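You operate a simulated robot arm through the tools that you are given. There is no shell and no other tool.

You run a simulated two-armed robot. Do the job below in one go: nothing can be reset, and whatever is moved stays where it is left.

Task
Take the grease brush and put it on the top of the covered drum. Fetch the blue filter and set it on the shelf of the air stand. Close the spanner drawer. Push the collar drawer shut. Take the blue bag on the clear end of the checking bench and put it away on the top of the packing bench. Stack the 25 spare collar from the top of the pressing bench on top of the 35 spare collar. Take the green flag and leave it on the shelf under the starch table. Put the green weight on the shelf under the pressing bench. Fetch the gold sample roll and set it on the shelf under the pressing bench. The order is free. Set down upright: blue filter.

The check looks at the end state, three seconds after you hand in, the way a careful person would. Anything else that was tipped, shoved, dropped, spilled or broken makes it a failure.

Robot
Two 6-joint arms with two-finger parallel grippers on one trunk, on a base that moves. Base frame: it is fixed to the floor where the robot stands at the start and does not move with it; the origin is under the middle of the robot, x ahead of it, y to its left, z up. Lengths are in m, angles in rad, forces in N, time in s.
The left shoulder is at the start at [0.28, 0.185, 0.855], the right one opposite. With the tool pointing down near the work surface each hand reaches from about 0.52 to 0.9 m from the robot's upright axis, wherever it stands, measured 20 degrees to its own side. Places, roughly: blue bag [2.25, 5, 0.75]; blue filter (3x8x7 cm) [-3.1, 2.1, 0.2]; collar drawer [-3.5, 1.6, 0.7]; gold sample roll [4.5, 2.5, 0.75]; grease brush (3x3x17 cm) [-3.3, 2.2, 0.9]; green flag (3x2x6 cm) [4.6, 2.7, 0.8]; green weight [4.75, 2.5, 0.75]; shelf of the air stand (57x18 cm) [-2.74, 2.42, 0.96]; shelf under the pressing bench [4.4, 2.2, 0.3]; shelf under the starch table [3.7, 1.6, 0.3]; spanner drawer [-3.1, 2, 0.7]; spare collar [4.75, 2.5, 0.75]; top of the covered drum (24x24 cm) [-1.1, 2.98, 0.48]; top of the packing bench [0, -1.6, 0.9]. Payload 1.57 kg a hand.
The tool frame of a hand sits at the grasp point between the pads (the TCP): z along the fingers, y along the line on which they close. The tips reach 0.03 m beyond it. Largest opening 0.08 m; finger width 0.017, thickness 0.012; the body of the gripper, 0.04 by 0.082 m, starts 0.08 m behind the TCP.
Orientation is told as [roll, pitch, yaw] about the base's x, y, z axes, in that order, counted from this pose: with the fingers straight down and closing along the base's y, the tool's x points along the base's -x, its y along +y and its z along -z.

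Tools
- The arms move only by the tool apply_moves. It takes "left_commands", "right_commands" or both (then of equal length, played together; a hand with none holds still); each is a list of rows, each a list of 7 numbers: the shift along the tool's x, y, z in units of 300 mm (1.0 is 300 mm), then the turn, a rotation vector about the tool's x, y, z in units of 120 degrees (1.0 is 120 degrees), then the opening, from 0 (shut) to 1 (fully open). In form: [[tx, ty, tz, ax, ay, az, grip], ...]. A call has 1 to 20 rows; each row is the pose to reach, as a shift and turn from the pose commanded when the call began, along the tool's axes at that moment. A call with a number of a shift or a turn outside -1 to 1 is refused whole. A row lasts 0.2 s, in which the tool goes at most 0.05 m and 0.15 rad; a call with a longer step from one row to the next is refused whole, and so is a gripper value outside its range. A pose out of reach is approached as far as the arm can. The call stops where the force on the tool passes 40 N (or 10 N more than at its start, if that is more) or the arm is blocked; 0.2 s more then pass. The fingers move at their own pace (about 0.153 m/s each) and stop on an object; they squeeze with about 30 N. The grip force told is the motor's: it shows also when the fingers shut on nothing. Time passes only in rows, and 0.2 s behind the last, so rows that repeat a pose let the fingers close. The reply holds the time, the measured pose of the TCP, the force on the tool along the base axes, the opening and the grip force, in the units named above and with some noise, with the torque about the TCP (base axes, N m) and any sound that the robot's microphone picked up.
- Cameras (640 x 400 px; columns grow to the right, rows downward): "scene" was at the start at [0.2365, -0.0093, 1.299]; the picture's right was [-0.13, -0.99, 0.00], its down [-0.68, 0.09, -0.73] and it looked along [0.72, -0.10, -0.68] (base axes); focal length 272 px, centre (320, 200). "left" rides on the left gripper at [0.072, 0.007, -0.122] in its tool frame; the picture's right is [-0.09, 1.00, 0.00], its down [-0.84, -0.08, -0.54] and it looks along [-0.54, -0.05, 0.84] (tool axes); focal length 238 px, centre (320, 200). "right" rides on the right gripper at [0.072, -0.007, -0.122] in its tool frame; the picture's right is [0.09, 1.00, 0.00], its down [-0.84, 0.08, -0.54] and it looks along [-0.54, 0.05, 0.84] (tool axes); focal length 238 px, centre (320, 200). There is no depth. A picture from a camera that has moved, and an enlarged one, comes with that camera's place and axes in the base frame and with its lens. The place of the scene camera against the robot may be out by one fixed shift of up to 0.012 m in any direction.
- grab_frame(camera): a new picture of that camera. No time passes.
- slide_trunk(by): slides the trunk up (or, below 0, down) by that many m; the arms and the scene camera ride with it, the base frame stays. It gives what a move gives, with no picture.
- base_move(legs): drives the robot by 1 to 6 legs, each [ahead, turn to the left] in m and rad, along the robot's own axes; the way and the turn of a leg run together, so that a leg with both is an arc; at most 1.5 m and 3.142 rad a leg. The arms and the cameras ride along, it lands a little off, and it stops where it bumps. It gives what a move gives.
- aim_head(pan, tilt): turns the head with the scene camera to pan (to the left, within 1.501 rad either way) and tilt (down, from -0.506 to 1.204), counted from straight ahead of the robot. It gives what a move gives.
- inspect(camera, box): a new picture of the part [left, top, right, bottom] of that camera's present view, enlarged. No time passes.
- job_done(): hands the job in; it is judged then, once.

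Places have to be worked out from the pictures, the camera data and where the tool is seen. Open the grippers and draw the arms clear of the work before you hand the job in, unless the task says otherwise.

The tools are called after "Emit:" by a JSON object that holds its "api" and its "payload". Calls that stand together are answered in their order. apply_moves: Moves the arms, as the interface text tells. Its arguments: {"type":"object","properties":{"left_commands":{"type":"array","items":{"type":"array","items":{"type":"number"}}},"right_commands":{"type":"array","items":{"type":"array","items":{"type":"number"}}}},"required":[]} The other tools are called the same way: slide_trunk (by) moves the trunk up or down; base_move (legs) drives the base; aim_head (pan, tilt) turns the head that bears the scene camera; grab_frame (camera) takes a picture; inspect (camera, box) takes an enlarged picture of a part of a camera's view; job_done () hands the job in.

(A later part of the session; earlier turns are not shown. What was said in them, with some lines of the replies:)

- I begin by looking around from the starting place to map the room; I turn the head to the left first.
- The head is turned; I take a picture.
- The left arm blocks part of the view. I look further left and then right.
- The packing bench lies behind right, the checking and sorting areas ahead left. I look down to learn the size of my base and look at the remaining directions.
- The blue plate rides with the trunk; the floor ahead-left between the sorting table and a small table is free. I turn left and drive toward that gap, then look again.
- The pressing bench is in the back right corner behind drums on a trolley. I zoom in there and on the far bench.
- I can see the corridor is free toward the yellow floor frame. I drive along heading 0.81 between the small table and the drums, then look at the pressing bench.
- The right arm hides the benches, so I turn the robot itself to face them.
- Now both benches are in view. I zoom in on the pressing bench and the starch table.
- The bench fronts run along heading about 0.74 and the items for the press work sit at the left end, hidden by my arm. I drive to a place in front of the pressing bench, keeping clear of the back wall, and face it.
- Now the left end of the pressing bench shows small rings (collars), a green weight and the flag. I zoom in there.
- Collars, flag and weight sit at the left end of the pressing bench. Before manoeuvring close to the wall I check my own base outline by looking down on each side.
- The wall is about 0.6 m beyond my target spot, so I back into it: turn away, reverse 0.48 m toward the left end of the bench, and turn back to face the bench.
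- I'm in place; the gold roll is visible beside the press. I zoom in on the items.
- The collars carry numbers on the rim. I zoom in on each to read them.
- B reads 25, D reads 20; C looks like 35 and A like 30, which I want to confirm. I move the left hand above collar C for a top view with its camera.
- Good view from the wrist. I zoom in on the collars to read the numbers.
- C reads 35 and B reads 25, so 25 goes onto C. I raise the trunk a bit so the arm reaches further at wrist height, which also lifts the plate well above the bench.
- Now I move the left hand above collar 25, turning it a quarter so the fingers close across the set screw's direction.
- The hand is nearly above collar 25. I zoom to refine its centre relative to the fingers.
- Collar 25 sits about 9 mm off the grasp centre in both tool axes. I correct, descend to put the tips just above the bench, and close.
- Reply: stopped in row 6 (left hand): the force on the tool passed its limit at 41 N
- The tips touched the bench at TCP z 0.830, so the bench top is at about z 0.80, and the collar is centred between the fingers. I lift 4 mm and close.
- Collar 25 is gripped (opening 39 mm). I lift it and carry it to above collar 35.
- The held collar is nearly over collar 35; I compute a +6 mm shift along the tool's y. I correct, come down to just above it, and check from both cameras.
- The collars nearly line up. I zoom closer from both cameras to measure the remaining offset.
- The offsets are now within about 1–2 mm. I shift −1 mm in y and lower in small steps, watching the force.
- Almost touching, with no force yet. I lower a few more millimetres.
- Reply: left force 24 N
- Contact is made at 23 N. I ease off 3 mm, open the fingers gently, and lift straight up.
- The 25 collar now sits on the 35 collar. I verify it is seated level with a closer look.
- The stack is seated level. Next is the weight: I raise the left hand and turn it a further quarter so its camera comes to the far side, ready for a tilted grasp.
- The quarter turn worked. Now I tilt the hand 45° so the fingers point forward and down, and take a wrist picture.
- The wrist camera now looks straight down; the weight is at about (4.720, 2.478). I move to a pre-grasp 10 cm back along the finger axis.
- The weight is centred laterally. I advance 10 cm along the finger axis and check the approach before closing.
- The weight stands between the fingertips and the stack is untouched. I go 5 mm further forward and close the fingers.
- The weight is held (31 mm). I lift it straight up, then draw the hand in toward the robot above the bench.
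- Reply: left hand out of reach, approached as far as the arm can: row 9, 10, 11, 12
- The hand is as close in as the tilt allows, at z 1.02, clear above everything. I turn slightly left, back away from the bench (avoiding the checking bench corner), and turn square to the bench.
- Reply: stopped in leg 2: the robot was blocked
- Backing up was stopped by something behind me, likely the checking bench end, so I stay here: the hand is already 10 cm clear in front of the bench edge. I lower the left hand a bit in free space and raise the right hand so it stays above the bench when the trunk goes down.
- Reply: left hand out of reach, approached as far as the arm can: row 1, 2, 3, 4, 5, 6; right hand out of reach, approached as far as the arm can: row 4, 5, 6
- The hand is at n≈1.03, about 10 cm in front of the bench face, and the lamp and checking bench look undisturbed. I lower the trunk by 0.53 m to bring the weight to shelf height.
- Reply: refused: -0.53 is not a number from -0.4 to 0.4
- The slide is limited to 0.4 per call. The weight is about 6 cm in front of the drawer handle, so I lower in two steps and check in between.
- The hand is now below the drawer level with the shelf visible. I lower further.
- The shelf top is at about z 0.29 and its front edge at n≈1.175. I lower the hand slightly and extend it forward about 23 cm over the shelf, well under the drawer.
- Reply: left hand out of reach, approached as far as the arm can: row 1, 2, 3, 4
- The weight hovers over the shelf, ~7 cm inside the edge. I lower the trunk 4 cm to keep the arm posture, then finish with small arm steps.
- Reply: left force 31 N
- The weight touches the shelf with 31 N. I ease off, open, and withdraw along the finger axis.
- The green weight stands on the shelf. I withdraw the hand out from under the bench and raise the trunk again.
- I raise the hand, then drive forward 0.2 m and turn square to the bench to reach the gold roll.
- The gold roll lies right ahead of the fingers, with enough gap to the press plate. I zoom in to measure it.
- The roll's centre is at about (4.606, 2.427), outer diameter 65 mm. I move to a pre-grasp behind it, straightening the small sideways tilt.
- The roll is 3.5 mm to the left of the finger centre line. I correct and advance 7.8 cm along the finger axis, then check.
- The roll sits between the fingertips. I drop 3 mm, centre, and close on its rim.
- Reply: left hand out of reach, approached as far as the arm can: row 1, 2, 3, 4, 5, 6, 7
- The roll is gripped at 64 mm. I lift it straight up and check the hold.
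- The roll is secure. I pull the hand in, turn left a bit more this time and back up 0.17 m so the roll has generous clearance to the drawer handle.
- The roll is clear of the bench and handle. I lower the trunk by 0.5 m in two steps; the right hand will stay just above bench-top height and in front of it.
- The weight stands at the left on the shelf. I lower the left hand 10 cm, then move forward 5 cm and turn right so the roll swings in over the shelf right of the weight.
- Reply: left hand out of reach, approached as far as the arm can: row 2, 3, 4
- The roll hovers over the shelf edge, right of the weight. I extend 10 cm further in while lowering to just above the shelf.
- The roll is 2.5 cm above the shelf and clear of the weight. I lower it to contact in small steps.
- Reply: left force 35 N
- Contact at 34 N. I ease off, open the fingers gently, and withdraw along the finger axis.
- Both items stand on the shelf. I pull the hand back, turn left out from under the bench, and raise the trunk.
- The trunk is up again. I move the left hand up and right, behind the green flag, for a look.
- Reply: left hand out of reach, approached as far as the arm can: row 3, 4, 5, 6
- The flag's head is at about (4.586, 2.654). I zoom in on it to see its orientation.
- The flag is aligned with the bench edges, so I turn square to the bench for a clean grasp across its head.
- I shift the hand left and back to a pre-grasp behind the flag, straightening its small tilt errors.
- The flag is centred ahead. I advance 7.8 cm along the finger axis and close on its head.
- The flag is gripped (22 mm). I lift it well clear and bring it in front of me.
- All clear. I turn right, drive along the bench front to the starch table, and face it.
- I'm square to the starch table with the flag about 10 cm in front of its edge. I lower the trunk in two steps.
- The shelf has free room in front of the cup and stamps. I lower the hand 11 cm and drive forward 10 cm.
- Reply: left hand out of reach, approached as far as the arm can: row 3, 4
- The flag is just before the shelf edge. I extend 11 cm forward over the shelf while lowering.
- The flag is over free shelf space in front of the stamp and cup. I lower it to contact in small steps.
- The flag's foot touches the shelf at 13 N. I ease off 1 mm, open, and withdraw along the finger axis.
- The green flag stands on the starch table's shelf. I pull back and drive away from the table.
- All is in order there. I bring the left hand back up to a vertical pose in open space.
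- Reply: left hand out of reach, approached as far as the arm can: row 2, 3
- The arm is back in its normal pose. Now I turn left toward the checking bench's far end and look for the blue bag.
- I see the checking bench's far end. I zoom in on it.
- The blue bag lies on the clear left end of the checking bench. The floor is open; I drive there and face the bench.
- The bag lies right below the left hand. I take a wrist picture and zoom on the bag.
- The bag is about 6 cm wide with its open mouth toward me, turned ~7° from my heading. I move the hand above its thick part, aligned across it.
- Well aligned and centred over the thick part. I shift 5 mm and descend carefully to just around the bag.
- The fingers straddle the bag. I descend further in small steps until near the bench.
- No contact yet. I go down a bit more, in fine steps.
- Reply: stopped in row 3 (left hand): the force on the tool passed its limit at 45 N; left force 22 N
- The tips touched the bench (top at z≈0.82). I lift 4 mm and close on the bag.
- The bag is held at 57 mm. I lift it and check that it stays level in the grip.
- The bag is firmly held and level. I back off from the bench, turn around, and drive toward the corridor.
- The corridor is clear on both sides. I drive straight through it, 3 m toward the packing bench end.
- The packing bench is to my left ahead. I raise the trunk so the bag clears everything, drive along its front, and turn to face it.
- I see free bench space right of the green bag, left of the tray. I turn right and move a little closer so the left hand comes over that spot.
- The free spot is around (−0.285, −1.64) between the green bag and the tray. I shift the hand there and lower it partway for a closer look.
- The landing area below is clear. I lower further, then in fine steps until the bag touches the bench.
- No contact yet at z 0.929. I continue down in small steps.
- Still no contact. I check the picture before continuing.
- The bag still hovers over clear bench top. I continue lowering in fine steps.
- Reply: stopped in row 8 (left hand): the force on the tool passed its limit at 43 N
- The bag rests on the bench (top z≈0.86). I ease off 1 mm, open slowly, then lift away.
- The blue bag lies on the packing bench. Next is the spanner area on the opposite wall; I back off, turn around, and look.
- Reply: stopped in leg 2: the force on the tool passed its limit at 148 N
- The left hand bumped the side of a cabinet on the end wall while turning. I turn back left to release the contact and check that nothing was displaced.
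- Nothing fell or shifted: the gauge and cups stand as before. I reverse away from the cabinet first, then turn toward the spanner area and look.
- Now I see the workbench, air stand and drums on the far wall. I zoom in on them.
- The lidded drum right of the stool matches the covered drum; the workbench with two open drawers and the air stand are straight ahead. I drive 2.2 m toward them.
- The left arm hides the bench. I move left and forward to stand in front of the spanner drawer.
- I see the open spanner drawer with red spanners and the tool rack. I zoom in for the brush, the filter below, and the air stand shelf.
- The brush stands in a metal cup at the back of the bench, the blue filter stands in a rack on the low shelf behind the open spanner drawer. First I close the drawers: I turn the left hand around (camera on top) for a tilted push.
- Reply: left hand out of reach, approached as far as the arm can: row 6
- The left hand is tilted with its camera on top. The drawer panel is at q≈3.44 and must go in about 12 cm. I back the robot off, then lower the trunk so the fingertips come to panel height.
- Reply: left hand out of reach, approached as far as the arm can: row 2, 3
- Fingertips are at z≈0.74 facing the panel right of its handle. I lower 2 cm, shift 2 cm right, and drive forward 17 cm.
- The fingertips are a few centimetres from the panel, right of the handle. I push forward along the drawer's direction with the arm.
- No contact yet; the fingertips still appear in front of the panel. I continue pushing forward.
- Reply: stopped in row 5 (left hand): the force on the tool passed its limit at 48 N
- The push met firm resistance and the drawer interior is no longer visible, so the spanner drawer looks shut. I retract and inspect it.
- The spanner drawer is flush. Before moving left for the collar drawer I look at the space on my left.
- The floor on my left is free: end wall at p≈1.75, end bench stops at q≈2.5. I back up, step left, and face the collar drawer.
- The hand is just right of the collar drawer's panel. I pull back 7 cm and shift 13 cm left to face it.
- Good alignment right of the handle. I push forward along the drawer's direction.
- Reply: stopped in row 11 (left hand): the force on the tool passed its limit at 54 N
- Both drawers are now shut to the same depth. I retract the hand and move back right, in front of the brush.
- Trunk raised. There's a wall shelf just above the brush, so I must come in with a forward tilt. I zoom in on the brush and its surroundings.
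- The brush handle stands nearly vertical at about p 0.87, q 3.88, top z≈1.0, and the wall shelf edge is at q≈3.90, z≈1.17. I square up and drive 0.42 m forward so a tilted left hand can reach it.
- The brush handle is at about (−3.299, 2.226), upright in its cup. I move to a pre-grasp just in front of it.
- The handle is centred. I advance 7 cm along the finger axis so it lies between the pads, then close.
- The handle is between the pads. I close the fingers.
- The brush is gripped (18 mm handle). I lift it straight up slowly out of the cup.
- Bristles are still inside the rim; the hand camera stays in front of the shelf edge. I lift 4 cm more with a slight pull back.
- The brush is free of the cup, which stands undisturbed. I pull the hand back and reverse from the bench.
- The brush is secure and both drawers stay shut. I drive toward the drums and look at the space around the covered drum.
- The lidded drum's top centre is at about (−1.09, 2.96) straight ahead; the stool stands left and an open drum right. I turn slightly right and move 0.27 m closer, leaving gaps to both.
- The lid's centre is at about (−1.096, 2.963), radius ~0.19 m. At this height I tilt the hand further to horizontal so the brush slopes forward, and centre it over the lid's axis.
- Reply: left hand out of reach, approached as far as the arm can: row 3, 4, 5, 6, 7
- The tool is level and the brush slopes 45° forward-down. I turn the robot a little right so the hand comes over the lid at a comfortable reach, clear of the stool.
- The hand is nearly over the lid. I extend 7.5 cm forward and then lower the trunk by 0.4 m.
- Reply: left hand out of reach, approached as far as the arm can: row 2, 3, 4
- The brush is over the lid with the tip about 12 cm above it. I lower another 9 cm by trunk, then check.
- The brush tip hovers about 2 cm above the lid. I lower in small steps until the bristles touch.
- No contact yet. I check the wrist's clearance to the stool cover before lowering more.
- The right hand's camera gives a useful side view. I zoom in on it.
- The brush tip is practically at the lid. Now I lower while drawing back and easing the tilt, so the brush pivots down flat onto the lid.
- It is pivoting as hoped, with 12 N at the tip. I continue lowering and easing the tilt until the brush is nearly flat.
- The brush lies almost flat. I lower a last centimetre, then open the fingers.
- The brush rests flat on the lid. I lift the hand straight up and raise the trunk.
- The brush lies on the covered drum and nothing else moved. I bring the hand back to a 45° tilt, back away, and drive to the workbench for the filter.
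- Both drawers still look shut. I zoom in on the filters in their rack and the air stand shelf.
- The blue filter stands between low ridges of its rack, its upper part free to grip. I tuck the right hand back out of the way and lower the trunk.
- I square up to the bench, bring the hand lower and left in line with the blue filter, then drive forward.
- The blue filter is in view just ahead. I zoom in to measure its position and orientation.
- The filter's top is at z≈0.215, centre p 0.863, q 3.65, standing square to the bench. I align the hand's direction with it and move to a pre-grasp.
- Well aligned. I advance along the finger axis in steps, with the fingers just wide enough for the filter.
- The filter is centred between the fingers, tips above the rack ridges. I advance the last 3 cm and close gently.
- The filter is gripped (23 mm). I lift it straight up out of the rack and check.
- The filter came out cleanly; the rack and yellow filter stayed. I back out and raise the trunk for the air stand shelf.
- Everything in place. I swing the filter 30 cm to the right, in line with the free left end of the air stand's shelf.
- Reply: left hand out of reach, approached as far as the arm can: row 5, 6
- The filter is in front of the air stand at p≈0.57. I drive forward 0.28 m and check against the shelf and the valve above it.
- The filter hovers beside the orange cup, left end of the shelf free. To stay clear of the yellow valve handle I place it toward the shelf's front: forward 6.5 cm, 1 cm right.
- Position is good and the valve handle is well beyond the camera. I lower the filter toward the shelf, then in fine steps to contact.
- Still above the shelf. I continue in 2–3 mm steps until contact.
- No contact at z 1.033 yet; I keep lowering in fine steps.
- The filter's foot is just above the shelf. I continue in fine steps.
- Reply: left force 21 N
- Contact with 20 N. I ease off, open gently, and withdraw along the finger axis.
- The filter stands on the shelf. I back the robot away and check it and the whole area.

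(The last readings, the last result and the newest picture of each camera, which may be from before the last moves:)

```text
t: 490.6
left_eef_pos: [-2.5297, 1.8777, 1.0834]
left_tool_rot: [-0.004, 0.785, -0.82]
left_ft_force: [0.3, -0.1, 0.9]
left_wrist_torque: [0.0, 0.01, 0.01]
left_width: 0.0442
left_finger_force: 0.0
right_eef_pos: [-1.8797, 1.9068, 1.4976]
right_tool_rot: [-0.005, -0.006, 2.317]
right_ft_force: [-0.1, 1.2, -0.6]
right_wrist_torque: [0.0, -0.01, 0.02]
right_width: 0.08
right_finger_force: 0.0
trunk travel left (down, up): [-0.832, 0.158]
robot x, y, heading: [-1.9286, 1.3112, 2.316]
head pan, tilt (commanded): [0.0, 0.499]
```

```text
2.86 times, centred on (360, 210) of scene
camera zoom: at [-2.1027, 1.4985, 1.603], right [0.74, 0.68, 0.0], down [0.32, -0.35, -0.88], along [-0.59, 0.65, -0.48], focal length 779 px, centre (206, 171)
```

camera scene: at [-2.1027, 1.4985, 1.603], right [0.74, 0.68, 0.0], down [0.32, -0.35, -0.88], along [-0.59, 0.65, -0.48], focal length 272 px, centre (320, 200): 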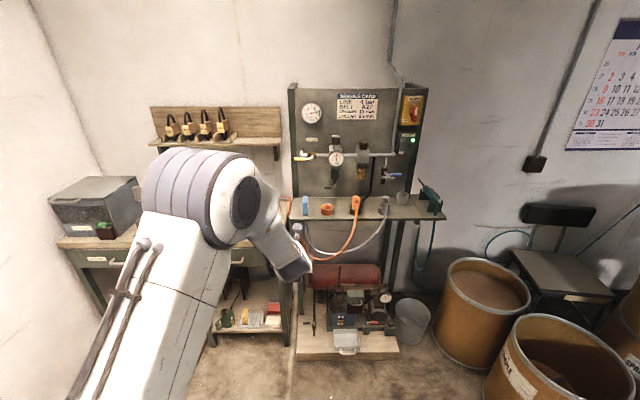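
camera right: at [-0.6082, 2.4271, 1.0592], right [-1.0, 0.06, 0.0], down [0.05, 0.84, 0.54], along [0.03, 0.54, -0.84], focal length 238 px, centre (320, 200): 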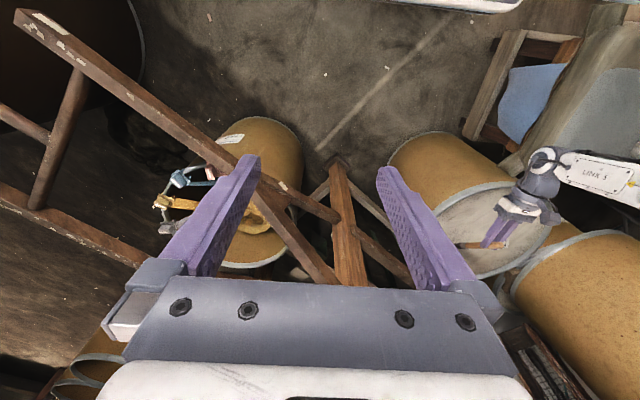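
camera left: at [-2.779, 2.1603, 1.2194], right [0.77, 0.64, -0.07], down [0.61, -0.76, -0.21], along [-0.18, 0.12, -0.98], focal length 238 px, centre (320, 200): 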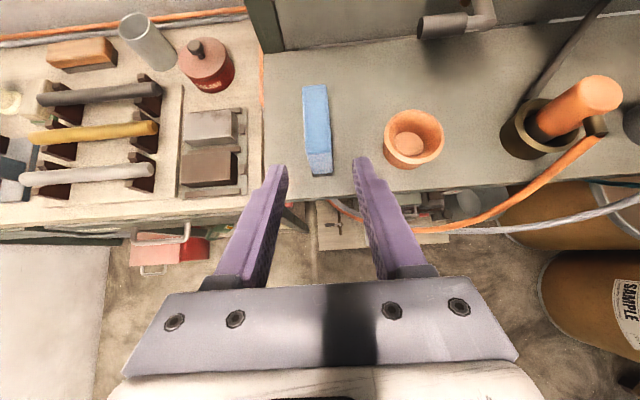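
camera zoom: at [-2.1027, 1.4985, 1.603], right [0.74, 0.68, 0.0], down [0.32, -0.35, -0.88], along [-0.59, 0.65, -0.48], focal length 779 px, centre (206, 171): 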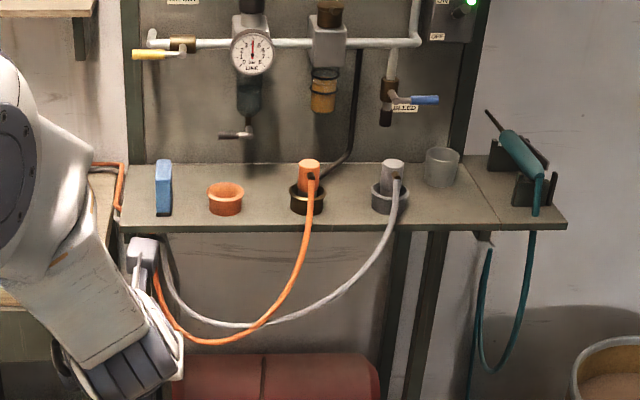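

The filter stands upright on the air stand's shelf. I open the gripper fully and back off further to verify drawers and the cabinet I bumped earlier.

Emit:
{"api": "apply_moves", "payload": {"left_commands": [[0.03, 0, -0.03, 0, -0.05, 0, 1], [0.06, 0, -0.06, 0, -0.1, 0, 1], [0.09, 0, -0.09, 0, -0.15, 0, 1], [0.09, 0, -0.09, 0, -0.2, 0, 1]]}}

Emit:
{"api": "base_move", "payload": {"legs": [[-0.7, 0.0]]}}

Emit:
{"api": "aim_head", "payload": {"pan": 0.15, "tilt": 0.4}}

Emit:
{"api": "grab_frame", "payload": {"camera": "scene"}}

Emit:
{"api": "aim_head", "payload": {"pan": 1.3, "tilt": 0.35}}

Emit:
{"api": "grab_frame", "payload": {"camera": "scene"}}

```text
t: 491.6
left_eef_pos: [-2.5157, 1.8764, 1.114]
left_tool_rot: [-0.028, 0.383, -0.819]
left_ft_force: [0.5, -0.4, 0.4]
left_wrist_torque: [0.05, 0.01, 0.01]
left_width: 0.0801
left_finger_force: 0.0
left hand out of reach, approached as far as the arm can: row 1, 2, 3, 4
right_eef_pos: [-1.8787, 1.9078, 1.498]
right_tool_rot: [-0.005, -0.005, 2.318]
right_ft_force: [-0.1, 0.8, 0.7]
right_wrist_torque: [-0.01, 0.01, 0.0]
right_width: 0.08
right_finger_force: 0.2
trunk travel left (down, up): [-0.832, 0.158]
robot x, y, heading: [-1.925, 1.3121, 2.314]
head pan, tilt (commanded): [0.0, 0.499]
```

```text
t: 495.4
left_eef_pos: [-2.0427, 1.3667, 1.1135]
left_tool_rot: [-0.028, 0.384, -0.83]
left_ft_force: [-0.5, 0.4, -0.2]
left_wrist_torque: [-0.01, -0.01, 0.01]
left_width: 0.0799
left_finger_force: 0.0
right_eef_pos: [-1.4066, 1.3916, 1.499]
right_tool_rot: [-0.004, -0.004, 2.307]
right_ft_force: [-0.2, 0.5, 0.2]
right_wrist_torque: [0.0, -0.03, 0.01]
right_width: 0.0801
right_finger_force: 0.1
trunk travel left (down, up): [-0.832, 0.158]
robot x, y, heading: [-1.4573, 0.793, 2.305]
head pan, tilt (commanded): [0.0, 0.499]
```

```text
t: 496.1
left_eef_pos: [-2.0421, 1.3668, 1.1133]
left_tool_rot: [-0.029, 0.385, -0.83]
left_ft_force: [0.8, -0.6, 0.3]
left_wrist_torque: [0.01, -0.03, 0.02]
left_width: 0.0801
left_finger_force: 0.1
right_eef_pos: [-1.4061, 1.3922, 1.4976]
right_tool_rot: [-0.006, -0.006, 2.308]
right_ft_force: [-0.2, 0.2, -0.5]
right_wrist_torque: [0.02, -0.01, 0.0]
right_width: 0.0802
right_finger_force: 0.1
trunk travel left (down, up): [-0.832, 0.158]
robot x, y, heading: [-1.4601, 0.7931, 2.305]
head pan, tilt (commanded): [0.15, 0.4]
```

```text
taken
camera scene: at [-1.6441, 0.976, 1.6122], right [0.64, 0.77, 0.0], down [0.3, -0.25, -0.92], along [-0.71, 0.59, -0.39], focal length 272 px, centre (320, 200)
```

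scene: 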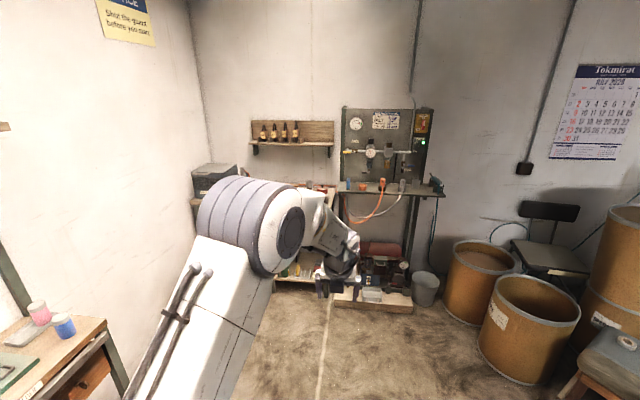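

```text
t: 497.5
left_eef_pos: [-2.0422, 1.3664, 1.1125]
left_tool_rot: [-0.029, 0.384, -0.829]
left_ft_force: [0.5, -0.6, -0.3]
left_wrist_torque: [-0.01, -0.03, 0.02]
left_width: 0.0802
left_finger_force: 0.1
right_eef_pos: [-1.4056, 1.3937, 1.4988]
right_tool_rot: [-0.006, -0.006, 2.308]
right_ft_force: [-0.6, -0.6, -0.1]
right_wrist_torque: [0.02, 0.02, -0.03]
right_width: 0.0799
right_finger_force: 0.1
trunk travel left (down, up): [-0.832, 0.158]
robot x, y, heading: [-1.4632, 0.7974, 2.304]
head pan, tilt (commanded): [1.3, 0.351]
```

```text
taken
camera scene: at [-1.6561, 0.8757, 1.6167], right [-0.44, 0.9, 0.0], down [0.31, 0.15, -0.94], along [-0.84, -0.42, -0.34], focal length 272 px, centre (320, 200)
```

scene: 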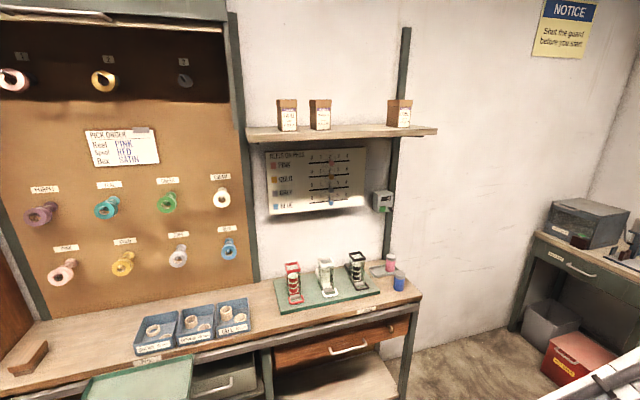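

I zoom in on the collar drawer and look further left at the cabinet.

Emit:
{"api": "inspect", "payload": {"camera": "scene", "box": [500, 180, 640, 380]}}

Emit:
{"api": "base_move", "payload": {"legs": [[0.0, 1.2]]}}

Emit:
{"api": "grab_frame", "payload": {"camera": "scene"}}

```text
2.00 times, centred on (570, 280) of scene
camera zoom: at [-1.6561, 0.8757, 1.6167], right [-0.44, 0.9, 0.0], down [0.31, 0.15, -0.94], along [-0.84, -0.42, -0.34], focal length 545 px, centre (-180, 40)
```

zoom: 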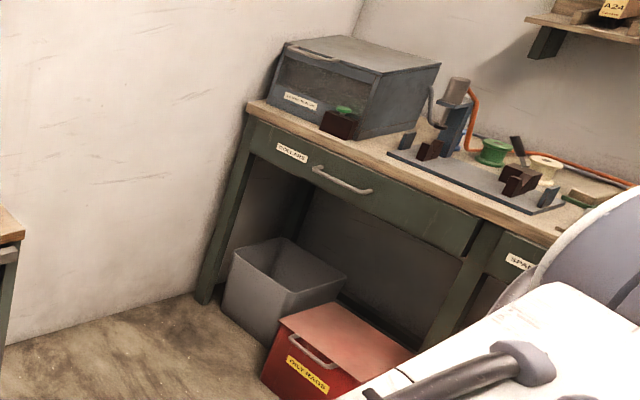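

```text
t: 500.9
left_eef_pos: [-2.2036, 0.4607, 1.1124]
left_tool_rot: [-0.028, 0.384, 0.372]
left_ft_force: [0.2, -0.4, 0.0]
left_wrist_torque: [-0.02, -0.03, 0.0]
left_width: 0.0802
left_finger_force: 0.1
right_eef_pos: [-1.9958, 1.0627, 1.4985]
right_tool_rot: [-0.005, -0.005, -2.775]
right_ft_force: [-0.2, 0.0, 0.1]
right_wrist_torque: [-0.01, -0.02, -0.01]
right_width: 0.0802
right_finger_force: 0.1
trunk travel left (down, up): [-0.832, 0.158]
robot x, y, heading: [-1.461, 0.7978, -2.778]
head pan, tilt (commanded): [1.3, 0.351]
```

```text
taken
camera scene: at [-1.6074, 0.6486, 1.6167], right [-1.0, -0.09, 0.0], down [-0.03, 0.34, -0.94], along [0.08, -0.94, -0.34], focal length 272 px, centre (320, 200)
```

scene: 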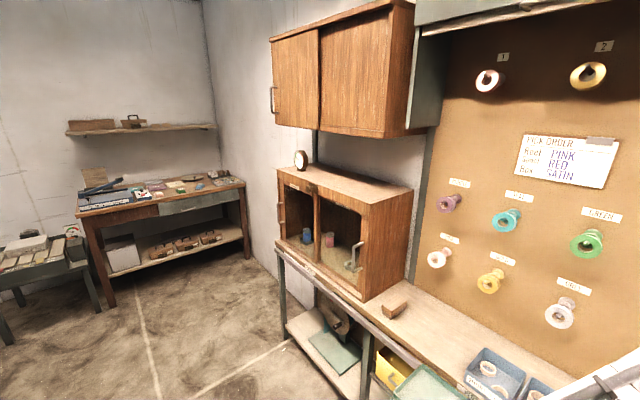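

The collar drawer is flush and the cabinet, gauge and cups are undisturbed. I zoom in on the packing bench and cabinet for a final check.

Emit:
{"api": "inspect", "payload": {"camera": "scene", "box": [60, 110, 280, 290]}}

Emit:
{"api": "inspect", "payload": {"camera": "scene", "box": [260, 130, 440, 320]}}

```text
2.22 times, centred on (170, 200) of scene
camera zoom: at [-1.6074, 0.6486, 1.6167], right [-1.0, -0.09, 0.0], down [-0.03, 0.34, -0.94], along [0.08, -0.94, -0.34], focal length 606 px, centre (653, 200)
```

zoom: 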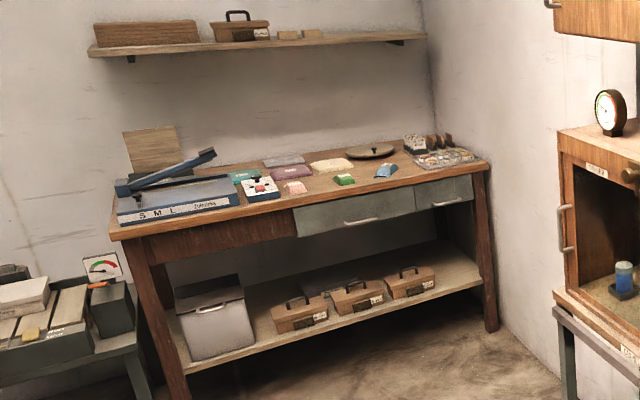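

```text
2.11 times, centred on (350, 225) of scene
camera zoom: at [-1.6074, 0.6486, 1.6167], right [-1.0, -0.09, 0.0], down [-0.03, 0.34, -0.94], along [0.08, -0.94, -0.34], focal length 574 px, centre (257, 147)
```

zoom: 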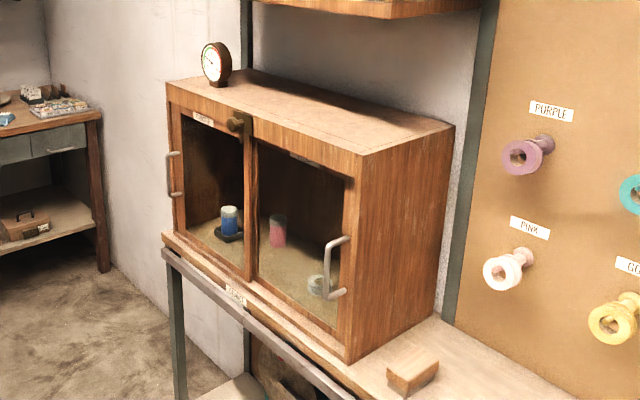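

All nine jobs check out: collars stacked, weight and roll on the pressing bench shelf, flag on the starch shelf, bag on the packing bench, both drawers shut, brush on the drum, filter upright on the air stand. Both grippers are open and the arms are clear, so I hand in.

Emit:
{"api": "job_done", "payload": {}}

```text
The job is handed in.
```

I did all nine tasks and handed the job in. Both grippers were open and the arms clear of the work. The result of the check has not come back.

| Task | Where it ended up |
|---|---|
| Grease brush | Lying flat on the lid of the covered drum |
| Blue filter | Upright on the left end of the air stand shelf, about 2 cm behind the front edge |
| Spanner drawer | Pushed shut until it stopped firmly |
| Collar drawer | Pushed shut to the same depth |
| Blue bag | On the packing bench, between the green bag and the tray |
| 25 spare collar | Centred and level on the 35 spare collar, on the pressing bench |
| Green flag | Standing on the shelf under the starch table |
| Green weight | Standing on the shelf under the pressing bench |
| Gold sample roll | Flat on the same shelf, beside the weight |

There were two bumps on the way:
- **Cabinet by the packing bench:** the left hand struck its side at 148 N while I was turning. The gauge on top and the cups inside were upright and looked unmoved afterwards.
- **Behind me at the pressing bench:** the base was stopped while reversing, most likely by the end of the checking bench. That bench and its lamp looked undisturbed when I saw them later.

I did not go back to the pressing bench or starch table at the end. The last views of those items were from when I left the area, and everything was standing then.
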